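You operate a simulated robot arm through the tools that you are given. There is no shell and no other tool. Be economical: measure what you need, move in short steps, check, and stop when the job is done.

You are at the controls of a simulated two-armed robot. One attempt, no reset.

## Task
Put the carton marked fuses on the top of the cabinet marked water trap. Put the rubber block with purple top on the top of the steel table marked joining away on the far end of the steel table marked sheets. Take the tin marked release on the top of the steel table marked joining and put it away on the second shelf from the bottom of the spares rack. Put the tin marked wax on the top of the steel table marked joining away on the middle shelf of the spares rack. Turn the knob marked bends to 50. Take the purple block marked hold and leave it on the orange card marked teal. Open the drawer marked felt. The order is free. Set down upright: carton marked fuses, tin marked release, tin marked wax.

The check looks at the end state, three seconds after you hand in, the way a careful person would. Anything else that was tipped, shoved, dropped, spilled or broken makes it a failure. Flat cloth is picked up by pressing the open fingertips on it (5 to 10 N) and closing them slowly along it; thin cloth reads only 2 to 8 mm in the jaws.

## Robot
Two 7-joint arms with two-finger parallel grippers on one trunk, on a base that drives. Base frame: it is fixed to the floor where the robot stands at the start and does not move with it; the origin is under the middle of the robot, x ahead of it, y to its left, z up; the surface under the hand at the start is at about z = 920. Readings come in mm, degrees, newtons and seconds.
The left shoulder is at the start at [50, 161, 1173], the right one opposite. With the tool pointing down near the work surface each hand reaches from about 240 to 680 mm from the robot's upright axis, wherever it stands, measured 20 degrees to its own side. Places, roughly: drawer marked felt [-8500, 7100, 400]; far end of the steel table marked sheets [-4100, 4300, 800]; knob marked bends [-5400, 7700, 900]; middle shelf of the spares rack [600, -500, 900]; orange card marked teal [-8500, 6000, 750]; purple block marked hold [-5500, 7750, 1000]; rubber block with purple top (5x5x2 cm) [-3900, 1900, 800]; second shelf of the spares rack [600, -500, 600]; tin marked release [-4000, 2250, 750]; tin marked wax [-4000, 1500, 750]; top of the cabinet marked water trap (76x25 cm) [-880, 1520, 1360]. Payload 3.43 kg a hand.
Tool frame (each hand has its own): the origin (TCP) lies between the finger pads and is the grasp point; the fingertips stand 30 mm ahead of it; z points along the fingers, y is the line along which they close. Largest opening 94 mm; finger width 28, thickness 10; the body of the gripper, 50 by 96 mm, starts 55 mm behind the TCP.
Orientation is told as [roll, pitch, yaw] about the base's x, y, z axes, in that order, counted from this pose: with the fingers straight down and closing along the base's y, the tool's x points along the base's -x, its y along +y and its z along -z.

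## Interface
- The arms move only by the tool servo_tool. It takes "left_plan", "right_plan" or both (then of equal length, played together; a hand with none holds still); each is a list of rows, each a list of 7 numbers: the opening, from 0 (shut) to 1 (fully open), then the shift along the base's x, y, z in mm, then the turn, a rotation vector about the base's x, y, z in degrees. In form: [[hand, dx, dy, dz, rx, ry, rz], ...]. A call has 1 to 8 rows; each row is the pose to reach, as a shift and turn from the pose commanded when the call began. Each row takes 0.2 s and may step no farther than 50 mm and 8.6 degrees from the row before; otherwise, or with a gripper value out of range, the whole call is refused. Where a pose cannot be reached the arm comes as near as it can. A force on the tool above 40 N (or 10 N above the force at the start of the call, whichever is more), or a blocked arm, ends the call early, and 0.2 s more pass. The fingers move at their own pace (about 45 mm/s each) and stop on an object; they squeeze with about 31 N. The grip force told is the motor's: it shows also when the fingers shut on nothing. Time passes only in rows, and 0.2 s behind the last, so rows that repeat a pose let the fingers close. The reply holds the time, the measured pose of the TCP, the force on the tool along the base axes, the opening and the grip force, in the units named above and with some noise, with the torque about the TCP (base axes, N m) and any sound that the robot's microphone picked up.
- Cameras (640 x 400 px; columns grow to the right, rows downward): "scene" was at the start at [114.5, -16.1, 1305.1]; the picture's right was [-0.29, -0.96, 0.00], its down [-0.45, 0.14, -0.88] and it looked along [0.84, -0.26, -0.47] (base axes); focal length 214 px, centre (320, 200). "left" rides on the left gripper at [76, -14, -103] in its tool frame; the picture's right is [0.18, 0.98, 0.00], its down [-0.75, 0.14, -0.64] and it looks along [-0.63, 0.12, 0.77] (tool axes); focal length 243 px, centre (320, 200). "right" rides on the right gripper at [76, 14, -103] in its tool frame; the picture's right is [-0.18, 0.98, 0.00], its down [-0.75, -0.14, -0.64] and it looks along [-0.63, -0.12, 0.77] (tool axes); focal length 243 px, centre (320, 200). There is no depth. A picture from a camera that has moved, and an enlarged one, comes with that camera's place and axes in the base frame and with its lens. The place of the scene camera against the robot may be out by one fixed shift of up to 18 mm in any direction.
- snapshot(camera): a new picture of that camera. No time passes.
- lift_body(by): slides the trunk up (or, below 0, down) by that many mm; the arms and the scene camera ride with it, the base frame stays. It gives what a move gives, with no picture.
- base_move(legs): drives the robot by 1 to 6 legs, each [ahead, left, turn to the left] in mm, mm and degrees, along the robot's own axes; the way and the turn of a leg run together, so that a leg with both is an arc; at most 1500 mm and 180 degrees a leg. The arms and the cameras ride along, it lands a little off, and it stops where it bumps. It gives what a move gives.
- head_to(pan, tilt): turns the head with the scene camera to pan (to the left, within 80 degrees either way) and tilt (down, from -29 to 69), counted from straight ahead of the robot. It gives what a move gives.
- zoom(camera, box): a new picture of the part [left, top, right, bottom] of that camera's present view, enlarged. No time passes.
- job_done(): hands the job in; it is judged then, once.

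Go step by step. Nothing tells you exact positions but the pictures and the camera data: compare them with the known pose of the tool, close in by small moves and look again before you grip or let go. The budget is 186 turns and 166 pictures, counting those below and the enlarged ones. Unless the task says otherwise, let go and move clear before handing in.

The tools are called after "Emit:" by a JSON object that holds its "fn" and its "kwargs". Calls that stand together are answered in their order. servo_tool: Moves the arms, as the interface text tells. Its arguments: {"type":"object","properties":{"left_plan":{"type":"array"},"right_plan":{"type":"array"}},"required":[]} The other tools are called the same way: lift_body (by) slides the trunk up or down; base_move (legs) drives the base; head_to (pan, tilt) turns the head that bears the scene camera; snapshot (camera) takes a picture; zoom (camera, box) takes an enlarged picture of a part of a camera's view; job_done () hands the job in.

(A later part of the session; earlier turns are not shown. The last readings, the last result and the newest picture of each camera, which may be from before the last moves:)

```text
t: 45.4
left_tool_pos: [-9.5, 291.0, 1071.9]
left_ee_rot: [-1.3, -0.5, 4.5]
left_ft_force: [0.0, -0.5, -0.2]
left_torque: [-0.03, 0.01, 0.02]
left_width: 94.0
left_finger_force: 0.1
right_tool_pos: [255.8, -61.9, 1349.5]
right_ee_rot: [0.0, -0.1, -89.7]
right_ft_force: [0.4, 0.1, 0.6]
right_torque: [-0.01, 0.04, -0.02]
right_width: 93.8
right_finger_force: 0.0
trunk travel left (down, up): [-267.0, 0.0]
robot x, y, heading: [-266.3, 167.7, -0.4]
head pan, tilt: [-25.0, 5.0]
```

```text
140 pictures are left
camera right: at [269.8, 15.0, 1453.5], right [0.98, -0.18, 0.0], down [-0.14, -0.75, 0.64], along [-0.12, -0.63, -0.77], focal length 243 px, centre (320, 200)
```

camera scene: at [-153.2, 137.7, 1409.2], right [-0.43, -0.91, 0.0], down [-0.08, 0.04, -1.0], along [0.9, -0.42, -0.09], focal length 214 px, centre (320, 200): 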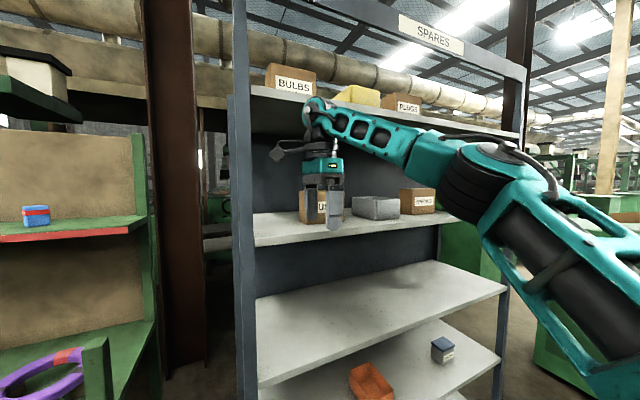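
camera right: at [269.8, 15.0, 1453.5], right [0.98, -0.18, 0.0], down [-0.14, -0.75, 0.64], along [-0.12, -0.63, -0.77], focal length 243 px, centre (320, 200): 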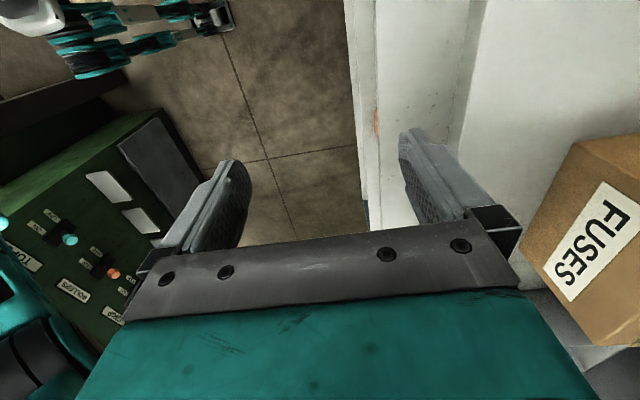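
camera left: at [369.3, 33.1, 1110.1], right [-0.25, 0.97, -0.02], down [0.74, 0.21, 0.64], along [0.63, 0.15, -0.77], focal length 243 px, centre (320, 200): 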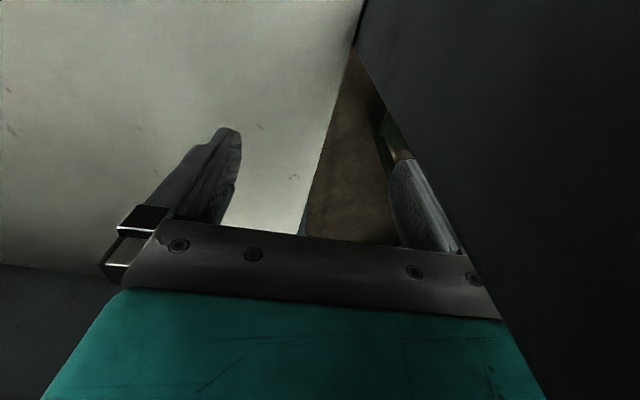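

The wrist view puts the carton's front-left bottom corner at about (441, −98), in agreement. I shift the hand 8 mm right and drive in halfway.

Emit:
{"fn": "servo_tool", "kwargs": {"right_plan": [[1, 0, -6, 0, 0, 0, 0], [1, 0, -6, 0, 0, 0, 0]]}}

Emit:
{"fn": "base_move", "kwargs": {"legs": [[105, 0, 0.3]]}}

Emit:
{"fn": "snapshot", "kwargs": {"camera": "scene"}}

Emit:
{"fn": "snapshot", "kwargs": {"camera": "right"}}

```text
t: 46.0
left_tool_pos: [-10.7, 292.4, 1071.4]
left_ee_rot: [-1.4, -0.5, 4.4]
left_ft_force: [1.5, 0.4, 1.3]
left_torque: [-0.01, 0.0, 0.03]
left_width: 94.1
left_finger_force: 0.1
right_tool_pos: [254.4, -67.8, 1350.2]
right_ee_rot: [0.0, 0.0, -89.9]
right_ft_force: [0.0, 0.3, -0.6]
right_torque: [0.01, 0.01, -0.03]
right_width: 94.0
right_finger_force: 0.0
trunk travel left (down, up): [-267.0, 0.0]
robot x, y, heading: [-267.4, 165.0, -0.4]
head pan, tilt: [-25.0, 5.0]
```

```text
t: 47.2
left_tool_pos: [94.2, 293.0, 1071.7]
left_ee_rot: [-1.4, -0.5, 4.6]
left_ft_force: [0.3, 0.1, -0.8]
left_torque: [0.03, 0.02, -0.01]
left_width: 94.2
left_finger_force: 0.1
right_tool_pos: [360.8, -65.7, 1349.1]
right_ee_rot: [-0.1, 0.0, -89.7]
right_ft_force: [-0.1, -0.4, -0.2]
right_torque: [-0.01, 0.01, -0.01]
right_width: 94.2
right_finger_force: 0.0
trunk travel left (down, up): [-267.0, 0.0]
robot x, y, heading: [-159.6, 167.5, 0.1]
head pan, tilt: [-25.0, 5.0]
```

```text
139 pictures are left
camera scene: at [-48.5, 138.3, 1409.2], right [-0.42, -0.91, 0.0], down [-0.08, 0.04, -1.0], along [0.9, -0.42, -0.09], focal length 214 px, centre (320, 200)
```

scene: 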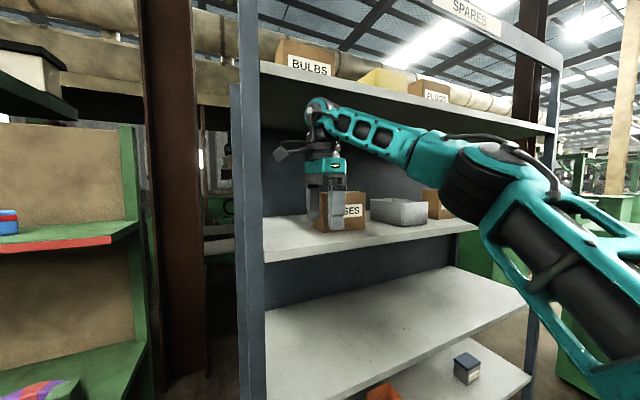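

```text
138 pictures are left
camera right: at [375.2, 12.0, 1453.4], right [0.98, -0.18, 0.0], down [-0.14, -0.75, 0.64], along [-0.12, -0.63, -0.77], focal length 243 px, centre (320, 200)
```

right: 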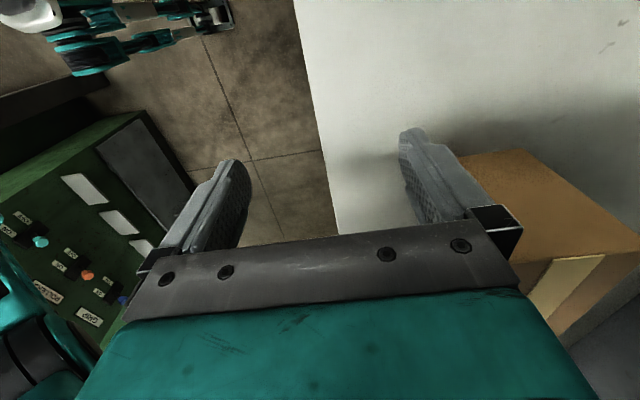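

Carton left face spans x 441–511; target hand x = 476. Drive in the remaining 115 mm.

Emit:
{"fn": "base_move", "kwargs": {"legs": [[115, 0, 0]]}}

Emit:
{"fn": "snapshot", "kwargs": {"camera": "right"}}

```text
t: 48.4
left_tool_pos: [207.6, 293.2, 1071.9]
left_ee_rot: [-1.4, -0.6, 4.7]
left_ft_force: [-0.1, 0.5, -0.1]
left_torque: [0.02, 0.0, 0.01]
left_width: 94.0
left_finger_force: 0.1
right_tool_pos: [475.5, -63.2, 1350.1]
right_ee_rot: [-0.1, 0.0, -89.6]
right_ft_force: [0.5, 0.0, -0.7]
right_torque: [0.03, 0.01, 0.02]
right_width: 94.2
right_finger_force: 0.1
trunk travel left (down, up): [-267.0, 0.0]
robot x, y, heading: [-43.3, 170.8, 0.0]
head pan, tilt: [-25.0, 5.0]
```

```text
137 pictures are left
camera right: at [489.7, 12.7, 1453.4], right [0.98, -0.18, 0.0], down [-0.14, -0.75, 0.64], along [-0.11, -0.63, -0.77], focal length 243 px, centre (320, 200)
```

right: 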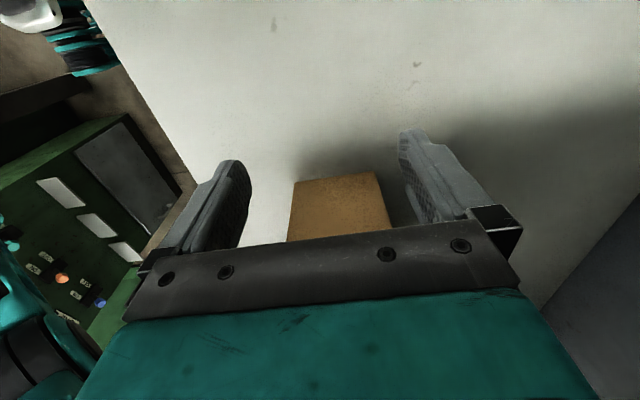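

The carton sits between the fingers' lines; I shift 5 mm deeper and slide right about 97 mm to straddle it.

Emit:
{"fn": "servo_tool", "kwargs": {"right_plan": [[1, 5, -10, 0, 0, 0, 0], [1, 5, -30, 0, 0, 0, 0], [1, 5, -50, 0, 0, 0, 0], [1, 5, -70, 0, 0, 0, 0], [1, 5, -90, 0, 0, 0, 0], [1, 5, -97, 0, 0, 0, 0]]}}

Emit:
{"fn": "snapshot", "kwargs": {"camera": "right"}}

Emit:
{"fn": "snapshot", "kwargs": {"camera": "scene"}}

```text
t: 49.8
left_tool_pos: [208.2, 293.6, 1073.0]
left_ee_rot: [-1.4, -0.5, 4.6]
left_ft_force: [-0.4, -0.1, 0.5]
left_torque: [0.0, 0.01, 0.0]
left_width: 94.1
left_finger_force: 0.0
right_tool_pos: [480.3, -161.5, 1349.8]
right_ee_rot: [0.0, -0.1, -89.5]
right_ft_force: [0.1, -0.2, 0.1]
right_torque: [0.02, -0.02, 0.04]
right_width: 94.0
right_finger_force: 0.1
trunk travel left (down, up): [-267.0, 0.0]
robot x, y, heading: [-45.9, 165.0, 0.3]
head pan, tilt: [-25.0, 5.0]
```

```text
136 pictures are left
camera right: at [493.7, -85.1, 1453.6], right [0.98, -0.18, 0.0], down [-0.14, -0.75, 0.64], along [-0.11, -0.63, -0.77], focal length 243 px, centre (320, 200)
```

right: 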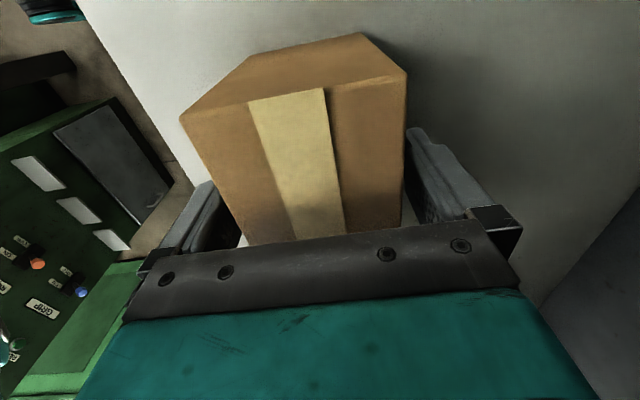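

```text
135 pictures are left
camera scene: at [64.9, 138.7, 1409.3], right [-0.42, -0.91, 0.0], down [-0.08, 0.04, -1.0], along [0.9, -0.42, -0.09], focal length 214 px, centre (320, 200)
```

scene: 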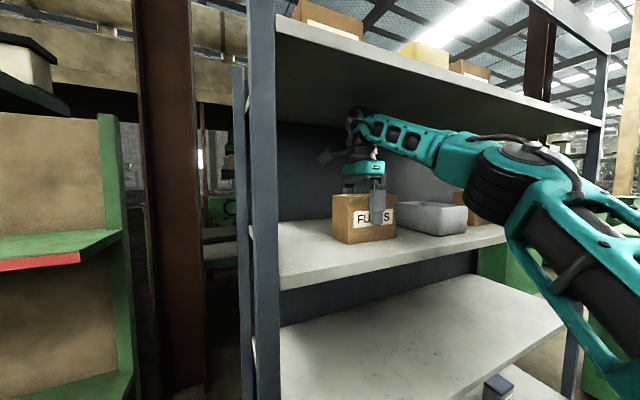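

Straddled. Close the fingers, then lift 14 mm.

Emit:
{"fn": "servo_tool", "kwargs": {"right_plan": [[0, 0, 0, 0, 0, 0, 0], [0, 0, 0, 0, 0, 0, 0], [0, 0, 0, 0, 0, 0, 0], [0, 0, 0, 0, 0, 0, 0], [0, 0, 0, 0, 0, 0, 0], [0, 0, 0, 7, 0, 0, 0], [0, 0, 0, 14, 0, 0, 0], [0, 0, 0, 14, 0, 0, 0]]}}

Emit:
{"fn": "zoom", "kwargs": {"camera": "scene", "box": [240, 90, 560, 290]}}

```text
t: 51.6
left_tool_pos: [206.6, 293.9, 1071.5]
left_ee_rot: [-1.3, -0.6, 4.7]
left_ft_force: [0.2, -0.1, -0.3]
left_torque: [-0.01, 0.02, -0.02]
left_width: 94.2
left_finger_force: 0.0
right_tool_pos: [479.7, -161.9, 1363.4]
right_ee_rot: [0.0, -0.1, -89.6]
right_ft_force: [-0.7, 0.3, -0.5]
right_torque: [0.01, -0.01, 0.04]
right_width: 73.8
right_finger_force: 30.7
trunk travel left (down, up): [-267.0, 0.0]
robot x, y, heading: [-45.3, 166.1, 0.2]
head pan, tilt: [-25.0, 5.0]
```

```text
2.00 times, centred on (400, 190) of scene
camera zoom: at [65.1, 138.4, 1409.2], right [-0.42, -0.91, 0.0], down [-0.08, 0.04, -1.0], along [0.9, -0.42, -0.09], focal length 429 px, centre (160, 220)
```

zoom: 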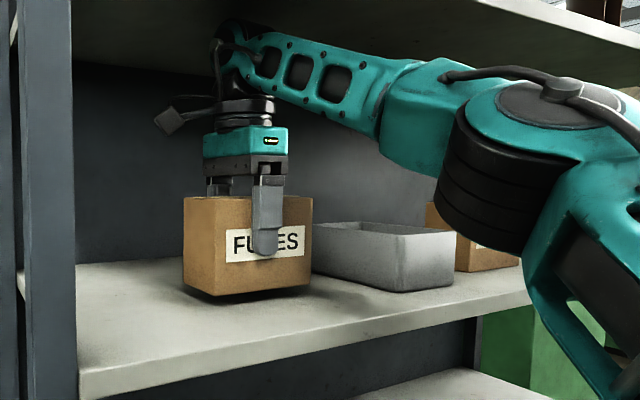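

Carton lifted. Back out of the rack and look left toward the water trap cabinet.

Emit:
{"fn": "base_move", "kwargs": {"legs": [[-420, 0, 0]]}}

Emit:
{"fn": "head_to", "kwargs": {"pan": 80, "tilt": 10}}

Emit:
{"fn": "snapshot", "kwargs": {"camera": "scene"}}

```text
t: 54.2
left_tool_pos: [-225.5, 292.8, 1072.2]
left_ee_rot: [-1.3, -0.6, 4.5]
left_ft_force: [0.7, 0.3, 0.0]
left_torque: [-0.01, 0.0, -0.01]
left_width: 94.0
left_finger_force: 0.0
right_tool_pos: [44.6, -163.8, 1363.8]
right_ee_rot: [-0.1, 0.0, -89.9]
right_ft_force: [-0.2, -0.9, -1.3]
right_torque: [-0.03, 0.01, 0.02]
right_width: 73.9
right_finger_force: 30.8
trunk travel left (down, up): [-267.0, 0.0]
robot x, y, heading: [-481.0, 166.6, 0.0]
head pan, tilt: [-25.0, 5.0]
```

```text
t: 56.1
left_tool_pos: [-224.2, 291.4, 1072.3]
left_ee_rot: [-1.3, -0.6, 4.4]
left_ft_force: [0.2, 0.3, -0.6]
left_torque: [-0.02, 0.02, -0.02]
left_width: 93.9
left_finger_force: 0.0
right_tool_pos: [45.4, -163.1, 1362.8]
right_ee_rot: [-0.1, 0.0, -89.9]
right_ft_force: [-0.4, 0.7, -1.2]
right_torque: [0.02, -0.01, -0.03]
right_width: 73.4
right_finger_force: 31.3
trunk travel left (down, up): [-267.0, 0.0]
robot x, y, heading: [-474.6, 166.4, -0.0]
head pan, tilt: [80.0, 10.0]
```

```text
133 pictures are left
camera scene: at [-434.5, 268.3, 1401.2], right [0.98, -0.18, 0.0], down [-0.03, -0.17, -0.98], along [0.17, 0.97, -0.17], focal length 214 px, centre (320, 200)
```

scene: 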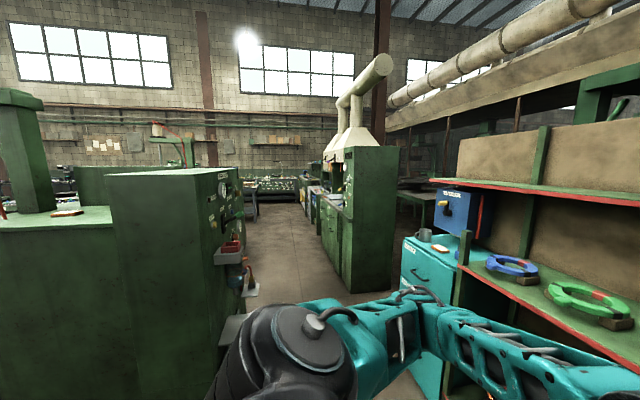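

The green cabinet with the panel at left matches the water trap spot (−880, 1520). I turn left 90° and look closer.

Emit:
{"fn": "base_move", "kwargs": {"legs": [[0, 0, 90]]}}

Emit:
{"fn": "head_to", "kwargs": {"pan": 25, "tilt": 10}}

Emit:
{"fn": "snapshot", "kwargs": {"camera": "scene"}}

```text
t: 60.3
left_tool_pos: [-603.6, 421.2, 1073.3]
left_ee_rot: [-1.3, -0.6, 94.4]
left_ft_force: [-0.2, -0.7, 0.2]
left_torque: [0.01, 0.01, -0.02]
left_width: 94.2
left_finger_force: 0.0
right_tool_pos: [-149.3, 691.5, 1364.0]
right_ee_rot: [0.0, 0.0, 0.0]
right_ft_force: [-0.2, 0.5, -1.3]
right_torque: [0.01, 0.02, 0.01]
right_width: 74.1
right_finger_force: 30.9
trunk travel left (down, up): [-267.0, 0.0]
robot x, y, heading: [-477.8, 164.4, 90.0]
head pan, tilt: [80.0, 10.0]
```

```text
t: 61.5
left_tool_pos: [-604.4, 420.6, 1072.2]
left_ee_rot: [-1.3, -0.5, 94.4]
left_ft_force: [-0.3, 0.1, 1.1]
left_torque: [0.0, -0.01, 0.0]
left_width: 94.3
left_finger_force: 0.1
right_tool_pos: [-148.3, 690.8, 1363.7]
right_ee_rot: [0.0, -0.1, 0.1]
right_ft_force: [0.1, -0.2, -1.2]
right_torque: [-0.01, 0.0, -0.01]
right_width: 74.0
right_finger_force: 30.7
trunk travel left (down, up): [-267.0, 0.0]
robot x, y, heading: [-480.6, 163.4, 90.0]
head pan, tilt: [25.0, 10.0]
```

```text
132 pictures are left
camera scene: at [-530.2, 301.4, 1401.2], right [0.91, 0.42, 0.0], down [0.07, -0.16, -0.98], along [-0.42, 0.89, -0.17], focal length 214 px, centre (320, 200)
```

scene: 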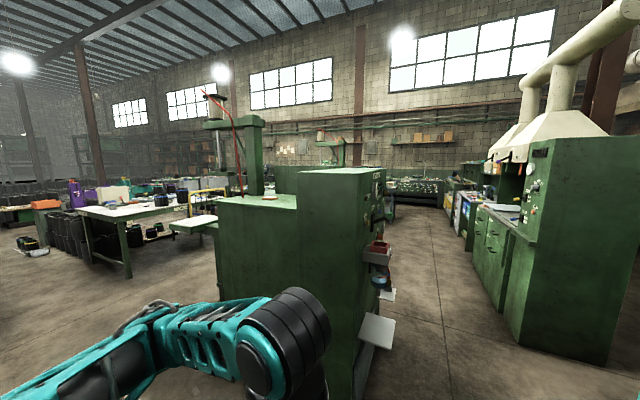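

The top is at about 1360, x −1005…−755, y 1140…1900, clear. I test raising the carton to clear it.

Emit:
{"fn": "servo_tool", "kwargs": {"right_plan": [[0, 0, 0, 20, 0, 0, 0], [0, 0, 0, 40, 0, 0, 0], [0, 0, 0, 60, 0, 0, 0], [0, 0, 0, 80, 0, 0, 0], [0, 0, 0, 90, 0, 0, 0], [0, 0, 0, 90, 0, 0, 0]]}}

Emit:
{"fn": "zoom", "kwargs": {"camera": "scene", "box": [260, 120, 460, 245]}}

```text
t: 62.9
left_tool_pos: [-604.4, 419.8, 1072.7]
left_ee_rot: [-1.4, -0.6, 94.5]
left_ft_force: [-0.3, 0.4, 0.5]
left_torque: [0.01, 0.02, 0.02]
left_width: 94.2
left_finger_force: 0.1
right_tool_pos: [-156.1, 667.2, 1408.7]
right_ee_rot: [0.2, 0.0, 0.0]
right_ft_force: [1.1, 0.5, -1.3]
right_torque: [0.03, 0.0, -0.01]
right_width: 74.1
right_finger_force: 30.7
right hand out of reach, approached as far as the arm can: row 2, 3, 4, 5, 6
trunk travel left (down, up): [-267.0, 0.0]
robot x, y, heading: [-480.7, 164.3, 90.1]
head pan, tilt: [25.0, 10.0]
```

```text
3.20 times, centred on (360, 182) of scene
camera zoom: at [-530.1, 301.4, 1401.2], right [0.91, 0.42, 0.0], down [0.07, -0.16, -0.98], along [-0.41, 0.89, -0.17], focal length 686 px, centre (192, 256)
```

zoom: 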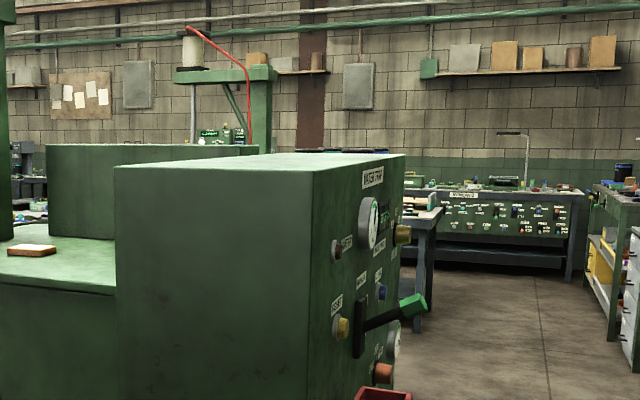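

The label WATER TRAP is confirmed on its panel. I bring the arm in line with the shoulder for reach, and move to face the cabinet's near end (which has no protrusions).

Emit:
{"fn": "servo_tool", "kwargs": {"right_plan": [[0, -40, 0, 0, 0, 0, 0], [0, -80, 0, 0, 0, 0, 0], [0, -120, 0, 0, 0, 0, 0], [0, -155, 0, 5, 0, 0, 0], [0, -155, 0, 20, 0, 0, 0], [0, -155, 0, 35, 0, 0, 0], [0, -155, 0, 35, 0, 0, 0]]}}

Emit:
{"fn": "base_move", "kwargs": {"legs": [[0, 540, 0]]}}

Emit:
{"fn": "head_to", "kwargs": {"pan": 0, "tilt": 15}}

Emit:
{"fn": "snapshot", "kwargs": {"camera": "scene"}}

```text
t: 64.5
left_tool_pos: [-603.4, 420.9, 1071.4]
left_ee_rot: [-1.4, -0.6, 94.4]
left_ft_force: [-0.2, -0.1, 0.5]
left_torque: [0.0, 0.03, 0.01]
left_width: 94.0
left_finger_force: 0.1
right_tool_pos: [-311.2, 657.7, 1429.8]
right_ee_rot: [0.1, -0.1, 0.0]
right_ft_force: [-0.4, -0.1, -1.6]
right_torque: [-0.02, 0.03, 0.0]
right_width: 73.9
right_finger_force: 31.0
right hand out of reach, approached as far as the arm can: row 5, 6, 7
trunk travel left (down, up): [-267.0, 0.0]
robot x, y, heading: [-480.9, 162.7, 90.0]
head pan, tilt: [25.0, 10.0]
```

```text
t: 67.0
left_tool_pos: [-741.4, 422.0, 1072.3]
left_ee_rot: [-1.4, -0.6, 94.6]
left_ft_force: [0.0, -0.1, -0.3]
left_torque: [-0.01, 0.02, 0.0]
left_width: 94.0
left_finger_force: 0.0
right_tool_pos: [-447.1, 659.2, 1428.8]
right_ee_rot: [0.1, -0.2, 0.2]
right_ft_force: [0.7, 0.4, -1.0]
right_torque: [0.02, 0.02, 0.01]
right_width: 73.9
right_finger_force: 31.2
trunk travel left (down, up): [-267.0, 0.0]
robot x, y, heading: [-612.7, 165.8, 90.1]
head pan, tilt: [25.0, 10.0]
stopped in leg 1: the robot was blocked; the commanded pose is now the measured one
```

```text
t: 67.9
left_tool_pos: [-739.3, 421.9, 1072.6]
left_ee_rot: [-1.4, -0.6, 94.6]
left_ft_force: [0.4, -0.3, 0.2]
left_torque: [0.0, -0.01, 0.0]
left_width: 93.7
left_finger_force: 0.1
right_tool_pos: [-447.0, 658.3, 1428.0]
right_ee_rot: [0.2, -0.2, 0.2]
right_ft_force: [-1.0, -0.4, -0.6]
right_torque: [-0.03, 0.02, -0.01]
right_width: 73.9
right_finger_force: 31.2
trunk travel left (down, up): [-267.0, 0.0]
robot x, y, heading: [-615.2, 168.4, 89.9]
head pan, tilt: [0.0, 15.0]
```

```text
130 pictures are left
camera scene: at [-626.4, 312.3, 1393.1], right [1.0, 0.0, 0.0], down [0.0, -0.26, -0.97], along [0.0, 0.97, -0.26], focal length 214 px, centre (320, 200)
```

scene: 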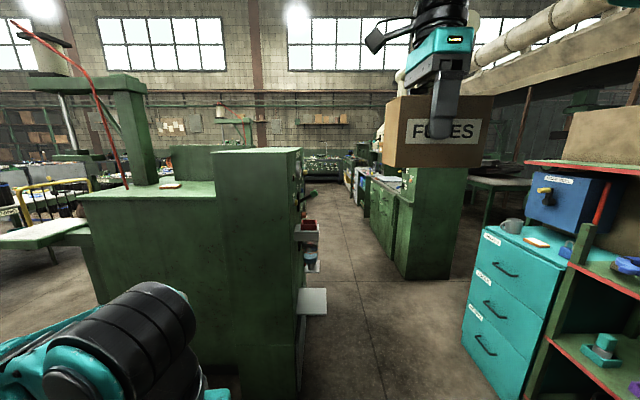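

Emit:
{"fn": "head_to", "kwargs": {"pan": 75, "tilt": 35}}

Emit:
{"fn": "snapshot", "kwargs": {"camera": "scene"}}

```text
t: 69.4
left_tool_pos: [-739.6, 422.1, 1071.7]
left_ee_rot: [-1.4, -0.6, 94.6]
left_ft_force: [-0.1, 1.2, -0.3]
left_torque: [0.0, -0.05, 0.02]
left_width: 93.8
left_finger_force: 0.0
right_tool_pos: [-447.6, 659.4, 1429.5]
right_ee_rot: [0.1, -0.1, 0.2]
right_ft_force: [0.8, 0.1, -1.0]
right_torque: [-0.02, 0.02, -0.02]
right_width: 73.8
right_finger_force: 31.3
trunk travel left (down, up): [-267.0, 0.0]
robot x, y, heading: [-612.9, 165.5, 90.1]
head pan, tilt: [75.0, 35.0]
```

```text
129 pictures are left
camera scene: at [-711.3, 241.7, 1361.1], right [0.26, 0.97, 0.0], down [0.55, -0.15, -0.82], along [-0.79, 0.21, -0.57], focal length 214 px, centre (320, 200)
```

scene: 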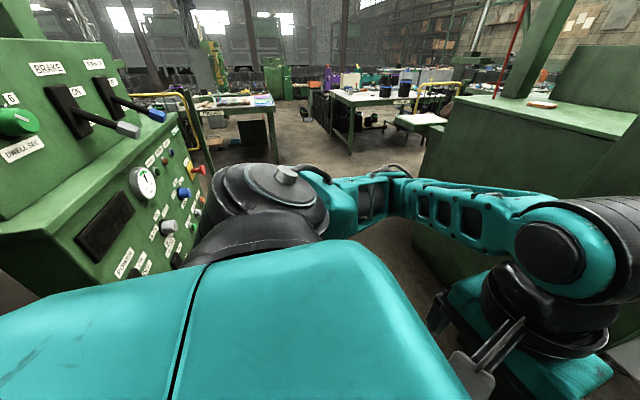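

A control panel machine lies on my left; I ease off from it and move ahead into the gap before strafing left.

Emit:
{"fn": "base_move", "kwargs": {"legs": [[0, -50, 0], [380, 0, 0]]}}

Emit:
{"fn": "snapshot", "kwargs": {"camera": "scene"}}

```text
t: 72.5
left_tool_pos: [-687.7, 800.1, 1071.7]
left_ee_rot: [-1.5, -0.5, 94.2]
left_ft_force: [0.4, 0.2, 0.6]
left_torque: [-0.01, 0.0, 0.01]
left_width: 94.2
left_finger_force: 0.1
right_tool_pos: [-394.7, 1035.8, 1428.5]
right_ee_rot: [0.0, -0.1, -0.1]
right_ft_force: [-0.2, 0.4, -1.8]
right_torque: [-0.03, 0.04, 0.0]
right_width: 73.9
right_finger_force: 31.2
trunk travel left (down, up): [-267.0, 0.0]
robot x, y, heading: [-564.5, 546.0, 89.6]
head pan, tilt: [75.0, 35.0]
```

```text
128 pictures are left
camera scene: at [-660.7, 620.1, 1361.0], right [0.26, 0.96, 0.0], down [0.55, -0.15, -0.82], along [-0.79, 0.22, -0.57], focal length 214 px, centre (320, 200)
```

scene: 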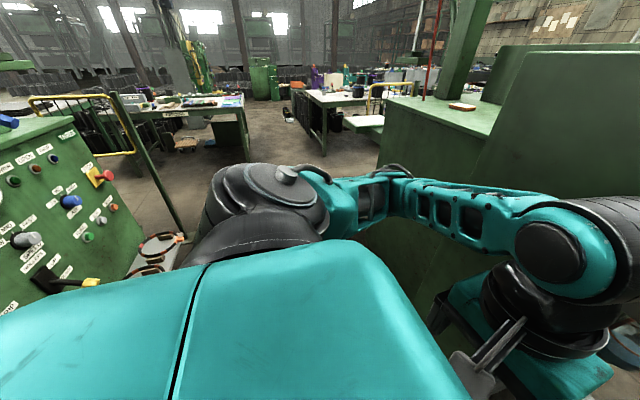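

Emit:
{"fn": "base_move", "kwargs": {"legs": [[0, 200, 0]]}}

Emit:
{"fn": "snapshot", "kwargs": {"camera": "scene"}}

```text
t: 74.9
left_tool_pos: [-886.7, 801.1, 1072.1]
left_ee_rot: [-1.4, -0.6, 94.1]
left_ft_force: [-1.2, 0.6, 0.8]
left_torque: [0.01, -0.03, -0.02]
left_width: 93.9
left_finger_force: 0.0
right_tool_pos: [-592.4, 1036.0, 1429.2]
right_ee_rot: [0.0, -0.1, -0.3]
right_ft_force: [-0.3, 0.4, -1.4]
right_torque: [-0.02, 0.02, 0.02]
right_width: 73.8
right_finger_force: 30.5
trunk travel left (down, up): [-267.0, 0.0]
robot x, y, heading: [-758.2, 548.4, 89.2]
head pan, tilt: [75.0, 35.0]
```

```text
127 pictures are left
camera scene: at [-860.1, 620.9, 1361.1], right [0.27, 0.96, 0.0], down [0.55, -0.15, -0.82], along [-0.79, 0.22, -0.57], focal length 214 px, centre (320, 200)
```

scene: 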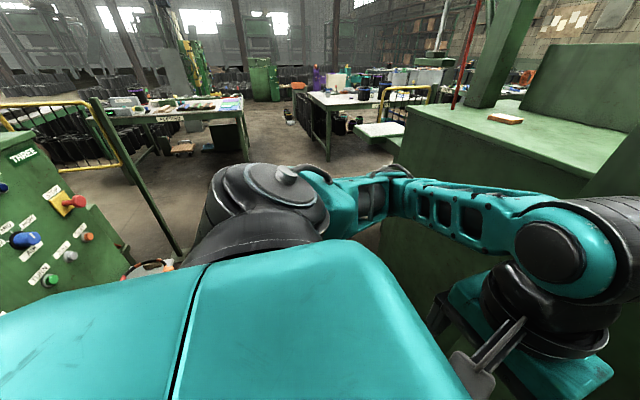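

Emit:
{"fn": "base_move", "kwargs": {"legs": [[0, 260, 0.8]]}}

Emit:
{"fn": "head_to", "kwargs": {"pan": -15, "tilt": 15}}

Emit:
{"fn": "snapshot", "kwargs": {"camera": "scene"}}

Emit:
{"fn": "snapshot", "kwargs": {"camera": "right"}}

```text
t: 77.7
left_tool_pos: [-1148.5, 799.2, 1072.1]
left_ee_rot: [-1.4, -0.6, 95.0]
left_ft_force: [0.8, -0.1, -0.2]
left_torque: [0.0, -0.04, 0.01]
left_width: 93.9
left_finger_force: 0.2
right_tool_pos: [-856.0, 1038.9, 1429.3]
right_ee_rot: [0.1, -0.1, 0.7]
right_ft_force: [-1.0, -0.2, -0.8]
right_torque: [0.01, 0.03, 0.01]
right_width: 73.9
right_finger_force: 30.8
trunk travel left (down, up): [-267.0, 0.0]
robot x, y, heading: [-1018.8, 546.0, 90.4]
head pan, tilt: [75.0, 35.0]
```

```text
t: 79.4
left_tool_pos: [-1146.6, 799.6, 1072.6]
left_ee_rot: [-1.3, -0.6, 95.0]
left_ft_force: [0.1, -0.1, -0.6]
left_torque: [0.02, 0.01, 0.0]
left_width: 93.8
left_finger_force: 0.1
right_tool_pos: [-857.4, 1039.6, 1429.4]
right_ee_rot: [0.0, 0.0, 0.6]
right_ft_force: [-0.4, 0.4, -1.5]
right_torque: [-0.03, 0.01, 0.0]
right_width: 73.7
right_finger_force: 31.6
trunk travel left (down, up): [-267.0, 0.0]
robot x, y, heading: [-1020.9, 547.6, 90.4]
head pan, tilt: [-15.0, 15.0]
```

```text
126 pictures are left
camera scene: at [-1009.2, 687.8, 1393.0], right [0.97, -0.25, 0.0], down [-0.06, -0.25, -0.97], along [0.24, 0.94, -0.26], focal length 214 px, centre (320, 200)
```

scene: 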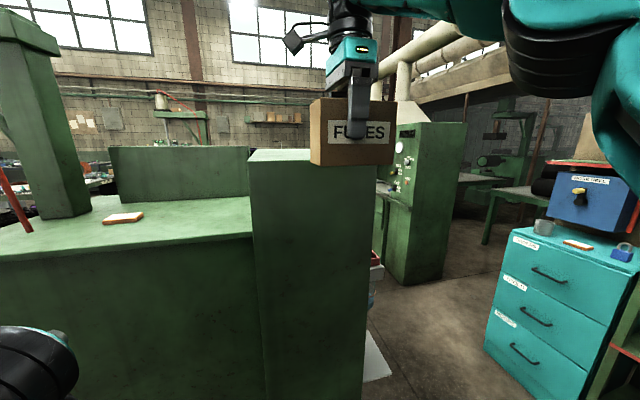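

```text
125 pictures are left
camera right: at [-932.8, 1052.5, 1532.8], right [0.17, 0.98, 0.0], down [0.75, -0.14, 0.64], along [0.63, -0.11, -0.77], focal length 243 px, centre (320, 200)
```

right: 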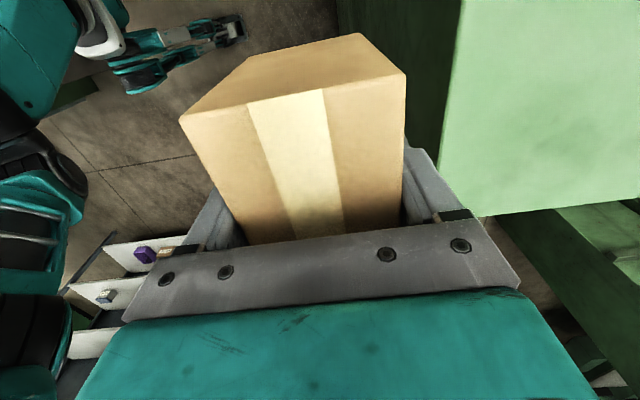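

The wrist view confirms the cabinet's near-right top corner at (−753, 1139, 1360). I draw the hand back a little to gain height, then drive forward over the top.

Emit:
{"fn": "servo_tool", "kwargs": {"right_plan": [[0, 0, -25, 0, 0, 0, 0], [0, 0, -45, 8, 0, 0, 0], [0, 0, -45, 18, 0, 0, 0], [0, 0, -45, 18, 0, 0, 0]]}}

Emit:
{"fn": "base_move", "kwargs": {"legs": [[210, 0, 0]]}}

Emit:
{"fn": "snapshot", "kwargs": {"camera": "right"}}

Emit:
{"fn": "snapshot", "kwargs": {"camera": "scene"}}

```text
t: 80.4
left_tool_pos: [-1146.1, 799.9, 1071.5]
left_ee_rot: [-1.4, -0.6, 94.9]
left_ft_force: [0.4, 1.0, 0.0]
left_torque: [0.0, 0.0, 0.02]
left_width: 94.1
left_finger_force: 0.1
right_tool_pos: [-856.3, 992.6, 1448.5]
right_ee_rot: [0.1, 0.0, 0.5]
right_ft_force: [0.6, -0.3, -1.0]
right_torque: [0.03, 0.01, 0.03]
right_width: 73.7
right_finger_force: 30.8
trunk travel left (down, up): [-267.0, 0.0]
robot x, y, heading: [-1016.7, 545.3, 90.4]
head pan, tilt: [-15.0, 15.0]
```

```text
t: 82.0
left_tool_pos: [-1149.5, 1006.5, 1072.0]
left_ee_rot: [-1.4, -0.4, 95.2]
left_ft_force: [0.1, 0.6, 0.5]
left_torque: [-0.03, -0.03, -0.03]
left_width: 93.9
left_finger_force: 0.1
right_tool_pos: [-858.0, 1200.7, 1445.9]
right_ee_rot: [0.1, 0.1, 0.7]
right_ft_force: [-1.2, 1.0, -1.8]
right_torque: [-0.02, -0.01, 0.01]
right_width: 74.1
right_finger_force: 31.0
trunk travel left (down, up): [-267.0, 0.0]
robot x, y, heading: [-1021.3, 750.9, 90.5]
head pan, tilt: [-15.0, 15.0]
```

```text
124 pictures are left
camera right: at [-935.4, 1214.8, 1550.9], right [0.17, 0.98, 0.0], down [0.75, -0.13, 0.64], along [0.63, -0.11, -0.77], focal length 243 px, centre (320, 200)
```

right: 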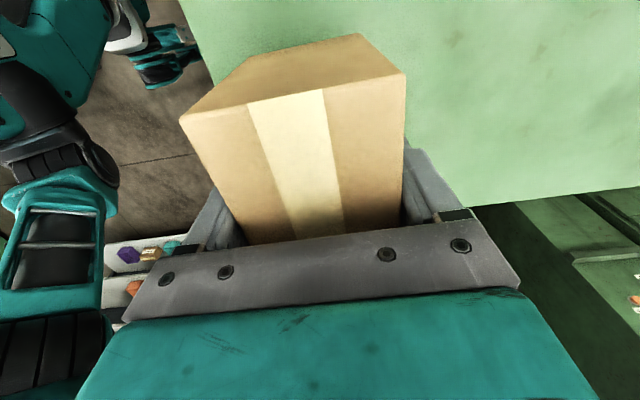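

```text
123 pictures are left
camera scene: at [-1011.2, 895.6, 1393.0], right [0.97, -0.25, 0.0], down [-0.06, -0.25, -0.97], along [0.24, 0.94, -0.26], focal length 214 px, centre (320, 200)
```

scene: 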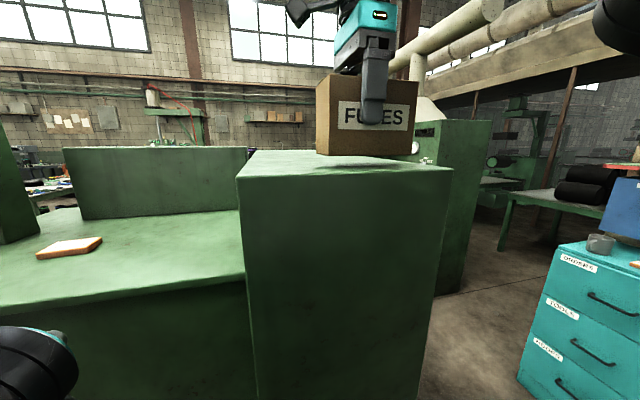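

Above the cabinet top; lower slowly till contact.

Emit:
{"fn": "servo_tool", "kwargs": {"right_plan": [[0, 0, 10, -8, 0, 0, 0], [0, 0, 10, -14, 0, 0, 0], [0, 0, 10, -18, 0, 0, 0], [0, 0, 10, -21, 0, 0, 0], [0, 0, 10, -21, 0, 0, 0]]}}

Emit:
{"fn": "zoom", "kwargs": {"camera": "scene", "box": [240, 60, 480, 210]}}

```text
t: 83.2
left_tool_pos: [-1149.2, 1005.8, 1072.5]
left_ee_rot: [-1.3, -0.8, 95.1]
left_ft_force: [-0.6, -0.7, 0.2]
left_torque: [0.03, 0.0, 0.0]
left_width: 94.0
left_finger_force: 0.0
right_tool_pos: [-858.3, 1210.7, 1429.3]
right_ee_rot: [0.5, 0.1, 0.5]
right_ft_force: [2.3, 7.0, 27.0]
right_torque: [-0.29, 0.1, 0.01]
right_width: 74.4
right_finger_force: 30.9
trunk travel left (down, up): [-267.0, 0.0]
robot x, y, heading: [-1021.3, 756.4, 90.7]
head pan, tilt: [-15.0, 15.0]
```

```text
2.67 times, centred on (360, 135) of scene
camera zoom: at [-1011.5, 894.0, 1393.5], right [0.97, -0.25, 0.0], down [-0.06, -0.25, -0.97], along [0.24, 0.94, -0.26], focal length 572 px, centre (213, 373)
```

zoom: 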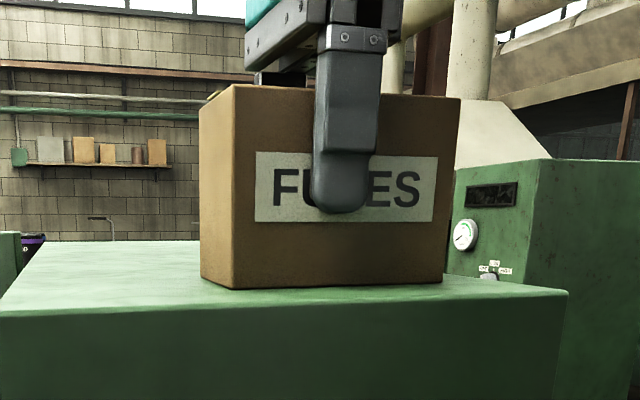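

Contact (27 N). Ease up a couple of mm, open, and raise clear.

Emit:
{"fn": "servo_tool", "kwargs": {"right_plan": [[0, 0, 0, 3, 0, 0, 0], [0.9, 0, 0, 3, 0, 0, 0], [1, 0, 0, 3, 0, 0, 0], [1, 0, 0, 3, 0, 0, 0]]}}

Emit:
{"fn": "snapshot", "kwargs": {"camera": "right"}}

```text
t: 84.2
left_tool_pos: [-1149.5, 1005.9, 1072.7]
left_ee_rot: [-1.4, -0.6, 95.1]
left_ft_force: [0.4, 0.6, 0.8]
left_torque: [0.03, 0.01, -0.01]
left_width: 94.1
left_finger_force: 0.1
right_tool_pos: [-858.6, 1211.0, 1429.6]
right_ee_rot: [0.1, -0.1, 0.7]
right_ft_force: [0.6, -1.0, 0.4]
right_torque: [0.0, 0.01, 0.0]
right_width: 94.0
right_finger_force: 0.1
trunk travel left (down, up): [-267.0, 0.0]
robot x, y, heading: [-1018.8, 754.7, 90.3]
head pan, tilt: [-15.0, 15.0]
```

```text
121 pictures are left
camera right: at [-935.6, 1224.3, 1533.3], right [0.17, 0.99, 0.0], down [0.75, -0.13, 0.64], along [0.63, -0.11, -0.77], focal length 243 px, centre (320, 200)
```

right: 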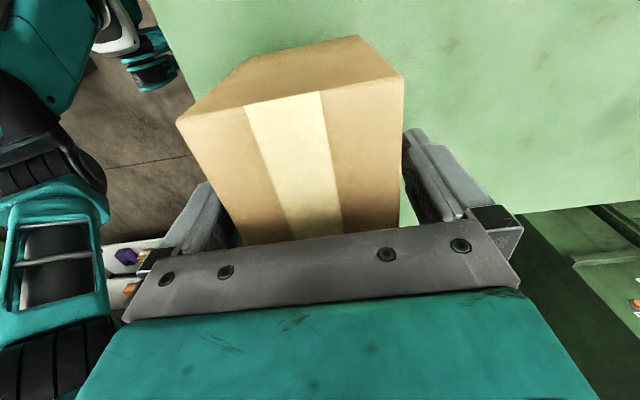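

Released with clearance both sides. Slide out sideways to the right with the base, then back away and look.

Emit:
{"fn": "base_move", "kwargs": {"legs": [[0, -150, 0], [-200, 0, 0]]}}

Emit:
{"fn": "head_to", "kwargs": {"pan": 0, "tilt": 10}}

Emit:
{"fn": "snapshot", "kwargs": {"camera": "scene"}}

```text
t: 87.4
left_tool_pos: [-997.6, 810.5, 1072.5]
left_ee_rot: [-1.5, -0.6, 95.0]
left_ft_force: [-0.7, -0.4, 0.2]
left_torque: [0.0, 0.0, 0.01]
left_width: 93.9
left_finger_force: 0.0
right_tool_pos: [-705.0, 1014.5, 1430.2]
right_ee_rot: [0.2, 0.1, 0.7]
right_ft_force: [0.1, -1.2, 0.3]
right_torque: [0.0, 0.03, 0.0]
right_width: 93.9
right_finger_force: 0.1
trunk travel left (down, up): [-267.0, 0.0]
robot x, y, heading: [-867.1, 565.1, 90.4]
head pan, tilt: [-15.0, 15.0]
```

```text
t: 88.2
left_tool_pos: [-996.3, 811.1, 1071.2]
left_ee_rot: [-1.4, -0.6, 95.0]
left_ft_force: [0.5, -0.4, -0.4]
left_torque: [0.01, 0.04, -0.01]
left_width: 94.1
left_finger_force: 0.0
right_tool_pos: [-705.8, 1015.4, 1429.4]
right_ee_rot: [0.0, 0.0, 0.6]
right_ft_force: [-0.8, -1.0, 0.0]
right_torque: [-0.02, 0.02, 0.0]
right_width: 93.9
right_finger_force: 0.0
trunk travel left (down, up): [-267.0, 0.0]
robot x, y, heading: [-868.2, 557.9, 90.3]
head pan, tilt: [0.0, 10.0]
```

```text
120 pictures are left
camera scene: at [-882.5, 701.8, 1401.2], right [1.0, 0.01, 0.0], down [0.0, -0.17, -0.98], along [-0.01, 0.98, -0.17], focal length 214 px, centre (320, 200)
```

scene: 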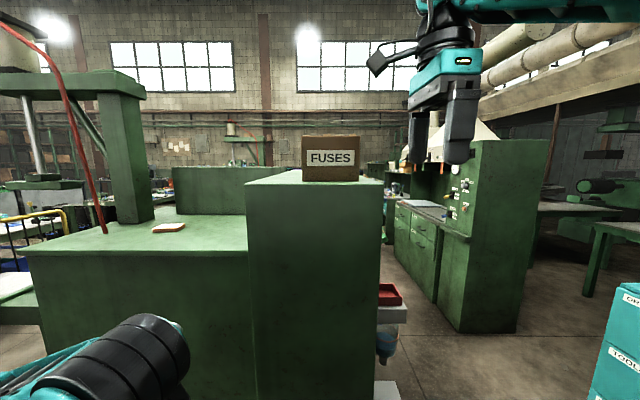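

The carton stands upright on the cabinet. Next, the joining table at about (−4000, 1900). I turn to face −x and look; meanwhile lower the right hand.

Emit:
{"fn": "base_move", "kwargs": {"legs": [[0, 0, 90]]}}

Emit:
{"fn": "servo_tool", "kwargs": {"right_plan": [[1, 0, 0, -45, 0, 0, 8.5], [1, 0, 0, -90, 0, 0, 17], [1, 0, 0, -135, 0, 0, 25.5], [1, 0, 0, -180, 0, 0, 34], [1, 0, 0, -225, 0, 0, 42.5], [1, 0, 0, -270, 0, 0, 51], [1, 0, 0, -300, 0, 0, 59.5], [1, 0, 0, -330, 0, 0, 68]]}}

Emit:
{"fn": "servo_tool", "kwargs": {"right_plan": [[1, 0, 0, 0, 0, 0, 7.5], [1, 0, 0, 0, 0, 0, 15], [1, 0, 0, 0, 0, 0, 21.5]]}}

Emit:
{"fn": "head_to", "kwargs": {"pan": -20, "tilt": 15}}

Emit:
{"fn": "snapshot", "kwargs": {"camera": "scene"}}

```text
t: 92.4
left_tool_pos: [-1121.4, 431.7, 1072.4]
left_ee_rot: [-1.4, -0.7, -175.2]
left_ft_force: [0.3, 0.6, -0.3]
left_torque: [-0.04, 0.01, 0.01]
left_width: 93.9
left_finger_force: 0.1
right_tool_pos: [-1324.3, 723.7, 1430.1]
right_ee_rot: [0.1, -0.1, 90.3]
right_ft_force: [0.1, 0.3, -1.0]
right_torque: [-0.02, 0.0, -0.01]
right_width: 94.1
right_finger_force: 0.1
trunk travel left (down, up): [-267.0, 0.0]
robot x, y, heading: [-873.1, 555.9, -179.6]
head pan, tilt: [0.0, 10.0]
```

```text
t: 94.2
left_tool_pos: [-1121.7, 431.3, 1073.2]
left_ee_rot: [-1.3, -0.6, -175.2]
left_ft_force: [0.4, 0.1, -0.1]
left_torque: [0.02, 0.0, -0.02]
left_width: 93.9
left_finger_force: 0.1
right_tool_pos: [-1326.0, 722.7, 1099.2]
right_ee_rot: [0.2, 0.0, 158.6]
right_ft_force: [0.6, 0.8, -0.4]
right_torque: [0.01, -0.02, 0.0]
right_width: 93.9
right_finger_force: 0.0
trunk travel left (down, up): [-267.0, 0.0]
robot x, y, heading: [-868.4, 556.9, -179.4]
head pan, tilt: [0.0, 10.0]
```

```text
t: 95.0
left_tool_pos: [-1122.0, 430.9, 1072.1]
left_ee_rot: [-1.4, -0.6, -175.2]
left_ft_force: [-0.2, 1.1, -0.7]
left_torque: [-0.01, -0.02, 0.0]
left_width: 94.1
left_finger_force: 0.2
right_tool_pos: [-1324.9, 723.2, 1098.3]
right_ee_rot: [0.2, 0.0, -180.1]
right_ft_force: [0.5, -1.0, 0.4]
right_torque: [0.01, -0.01, 0.0]
right_width: 94.1
right_finger_force: 0.0
trunk travel left (down, up): [-267.0, 0.0]
robot x, y, heading: [-869.6, 558.5, -179.7]
head pan, tilt: [0.0, 10.0]
```

```text
t: 95.8
left_tool_pos: [-1121.0, 430.5, 1073.4]
left_ee_rot: [-1.4, -0.6, -175.2]
left_ft_force: [-0.4, -0.8, -1.2]
left_torque: [0.0, -0.05, 0.0]
left_width: 93.9
left_finger_force: 0.1
right_tool_pos: [-1324.4, 723.4, 1100.2]
right_ee_rot: [0.1, 0.0, 179.8]
right_ft_force: [-0.1, -0.6, 0.4]
right_torque: [-0.02, 0.03, 0.0]
right_width: 94.2
right_finger_force: 0.1
trunk travel left (down, up): [-267.0, 0.0]
robot x, y, heading: [-869.9, 554.8, -179.6]
head pan, tilt: [-20.0, 15.0]
```

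```text
119 pictures are left
camera scene: at [-1009.5, 600.0, 1393.1], right [0.34, 0.94, 0.0], down [0.24, -0.09, -0.97], along [-0.91, 0.33, -0.26], focal length 214 px, centre (320, 200)
```

scene: 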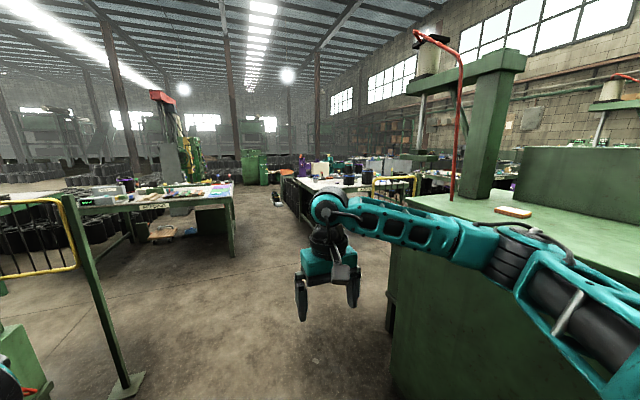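

Emit:
{"fn": "zoom", "kwargs": {"camera": "scene", "box": [70, 130, 430, 280]}}

```text
1.78 times, centred on (250, 205) of scene
camera zoom: at [-1009.5, 600.0, 1393.1], right [0.34, 0.94, 0.0], down [0.24, -0.09, -0.97], along [-0.91, 0.33, -0.26], focal length 381 px, centre (444, 191)
```

zoom: 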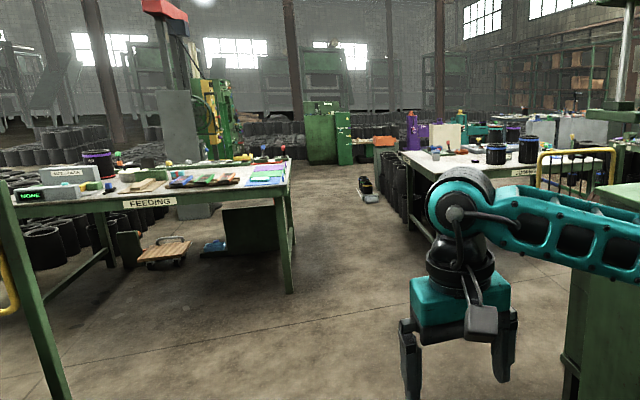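

The joining table is ahead right. Drive forward along the aisle for a closer look.

Emit:
{"fn": "base_move", "kwargs": {"legs": [[1400, 0, 0], [450, -250, 0]]}}

Emit:
{"fn": "head_to", "kwargs": {"pan": -30, "tilt": 15}}

Emit:
{"fn": "snapshot", "kwargs": {"camera": "scene"}}

```text
t: 105.4
left_tool_pos: [-2973.9, 670.5, 1073.0]
left_ee_rot: [-1.3, -0.7, -175.0]
left_ft_force: [-1.0, -0.2, -0.1]
left_torque: [0.04, -0.02, 0.0]
left_width: 94.1
left_finger_force: 0.0
right_tool_pos: [-3177.8, 961.7, 1099.8]
right_ee_rot: [0.0, 0.0, -179.9]
right_ft_force: [-1.5, 0.7, 0.5]
right_torque: [-0.02, 0.0, -0.01]
right_width: 94.0
right_finger_force: 0.2
trunk travel left (down, up): [-267.0, 0.0]
robot x, y, heading: [-2718.9, 799.9, -179.5]
head pan, tilt: [-20.0, 15.0]
```

```text
t: 106.1
left_tool_pos: [-2972.5, 669.8, 1072.0]
left_ee_rot: [-1.4, -0.6, -175.0]
left_ft_force: [-0.1, -0.6, 0.8]
left_torque: [-0.02, -0.01, 0.01]
left_width: 93.7
left_finger_force: 0.1
right_tool_pos: [-3177.2, 961.2, 1099.2]
right_ee_rot: [0.2, 0.1, -179.9]
right_ft_force: [0.2, 0.0, 0.6]
right_torque: [-0.04, 0.01, 0.01]
right_width: 94.0
right_finger_force: 0.0
trunk travel left (down, up): [-267.0, 0.0]
robot x, y, heading: [-2719.2, 793.9, -179.5]
head pan, tilt: [-30.0, 15.0]
```

```text
117 pictures are left
camera scene: at [-2854.7, 854.1, 1393.1], right [0.49, 0.87, 0.0], down [0.23, -0.13, -0.97], along [-0.84, 0.48, -0.26], focal length 214 px, centre (320, 200)
```

scene: 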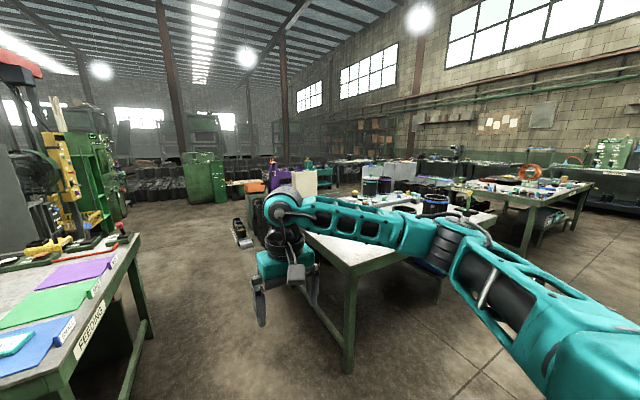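

Emit:
{"fn": "base_move", "kwargs": {"legs": [[0, -1080, 0]]}}

Emit:
{"fn": "head_to", "kwargs": {"pan": 15, "tilt": 20}}

Emit:
{"fn": "snapshot", "kwargs": {"camera": "scene"}}

```text
t: 115.8
left_tool_pos: [-2981.2, 1744.0, 1073.3]
left_ee_rot: [-1.3, -0.6, -175.1]
left_ft_force: [-1.1, 0.5, -0.6]
left_torque: [-0.02, -0.05, 0.04]
left_width: 93.9
left_finger_force: 0.1
right_tool_pos: [-3186.6, 2037.1, 1099.8]
right_ee_rot: [0.2, 0.0, 180.0]
right_ft_force: [-0.8, 0.9, 0.4]
right_torque: [-0.03, -0.05, 0.01]
right_width: 94.1
right_finger_force: 0.1
trunk travel left (down, up): [-267.0, 0.0]
robot x, y, heading: [-2728.8, 1869.0, -179.5]
head pan, tilt: [-30.0, 15.0]
```

```text
t: 117.0
left_tool_pos: [-2980.7, 1745.3, 1072.7]
left_ee_rot: [-1.4, -0.6, -175.0]
left_ft_force: [-0.5, 0.8, -0.6]
left_torque: [0.02, 0.01, 0.01]
left_width: 93.9
left_finger_force: 0.0
right_tool_pos: [-3185.8, 2037.0, 1099.9]
right_ee_rot: [0.1, -0.1, -180.1]
right_ft_force: [-0.3, -0.1, 0.6]
right_torque: [-0.02, 0.0, 0.0]
right_width: 94.1
right_finger_force: 0.1
trunk travel left (down, up): [-267.0, 0.0]
robot x, y, heading: [-2728.0, 1871.7, -179.7]
head pan, tilt: [15.0, 20.0]
```

```text
116 pictures are left
camera scene: at [-2871.4, 1858.0, 1384.9], right [-0.26, 0.96, 0.0], down [0.33, 0.09, -0.94], along [-0.91, -0.25, -0.34], focal length 214 px, centre (320, 200)
```

scene: 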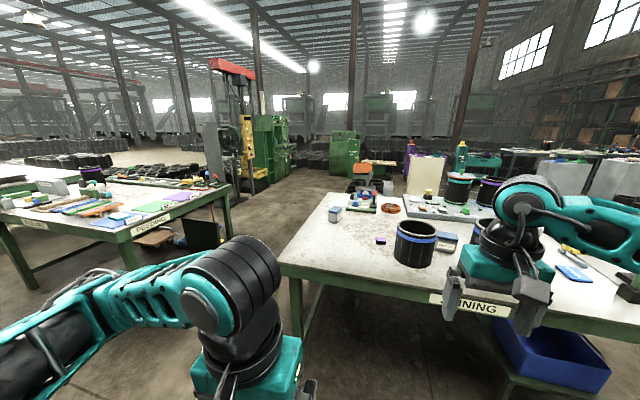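

Emit:
{"fn": "zoom", "kwargs": {"camera": "scene", "box": [270, 170, 510, 320]}}

Emit:
{"fn": "zoom", "kwargs": {"camera": "scene", "box": [480, 150, 640, 350]}}

```text
2.67 times, centred on (390, 245) of scene
camera zoom: at [-2871.4, 1858.0, 1384.9], right [-0.26, 0.96, 0.0], down [0.33, 0.09, -0.94], along [-0.91, -0.25, -0.34], focal length 572 px, centre (133, 80)
```

zoom: 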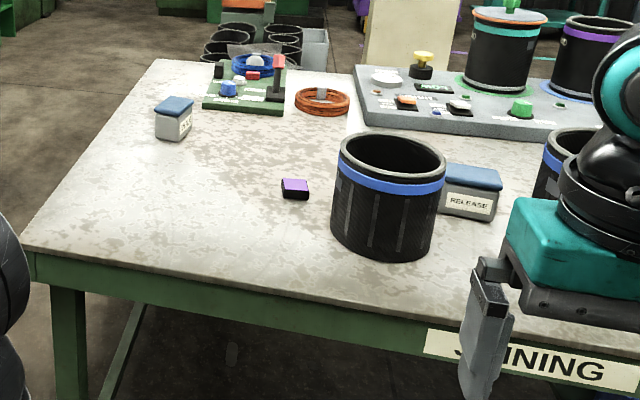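

```text
2.00 times, centred on (560, 250) of scene
camera zoom: at [-2871.4, 1858.0, 1384.9], right [-0.26, 0.96, 0.0], down [0.33, 0.09, -0.94], along [-0.91, -0.25, -0.34], focal length 429 px, centre (-160, 100)
```

zoom: 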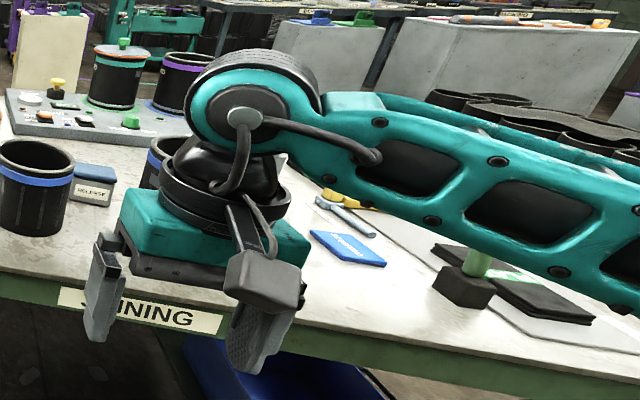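

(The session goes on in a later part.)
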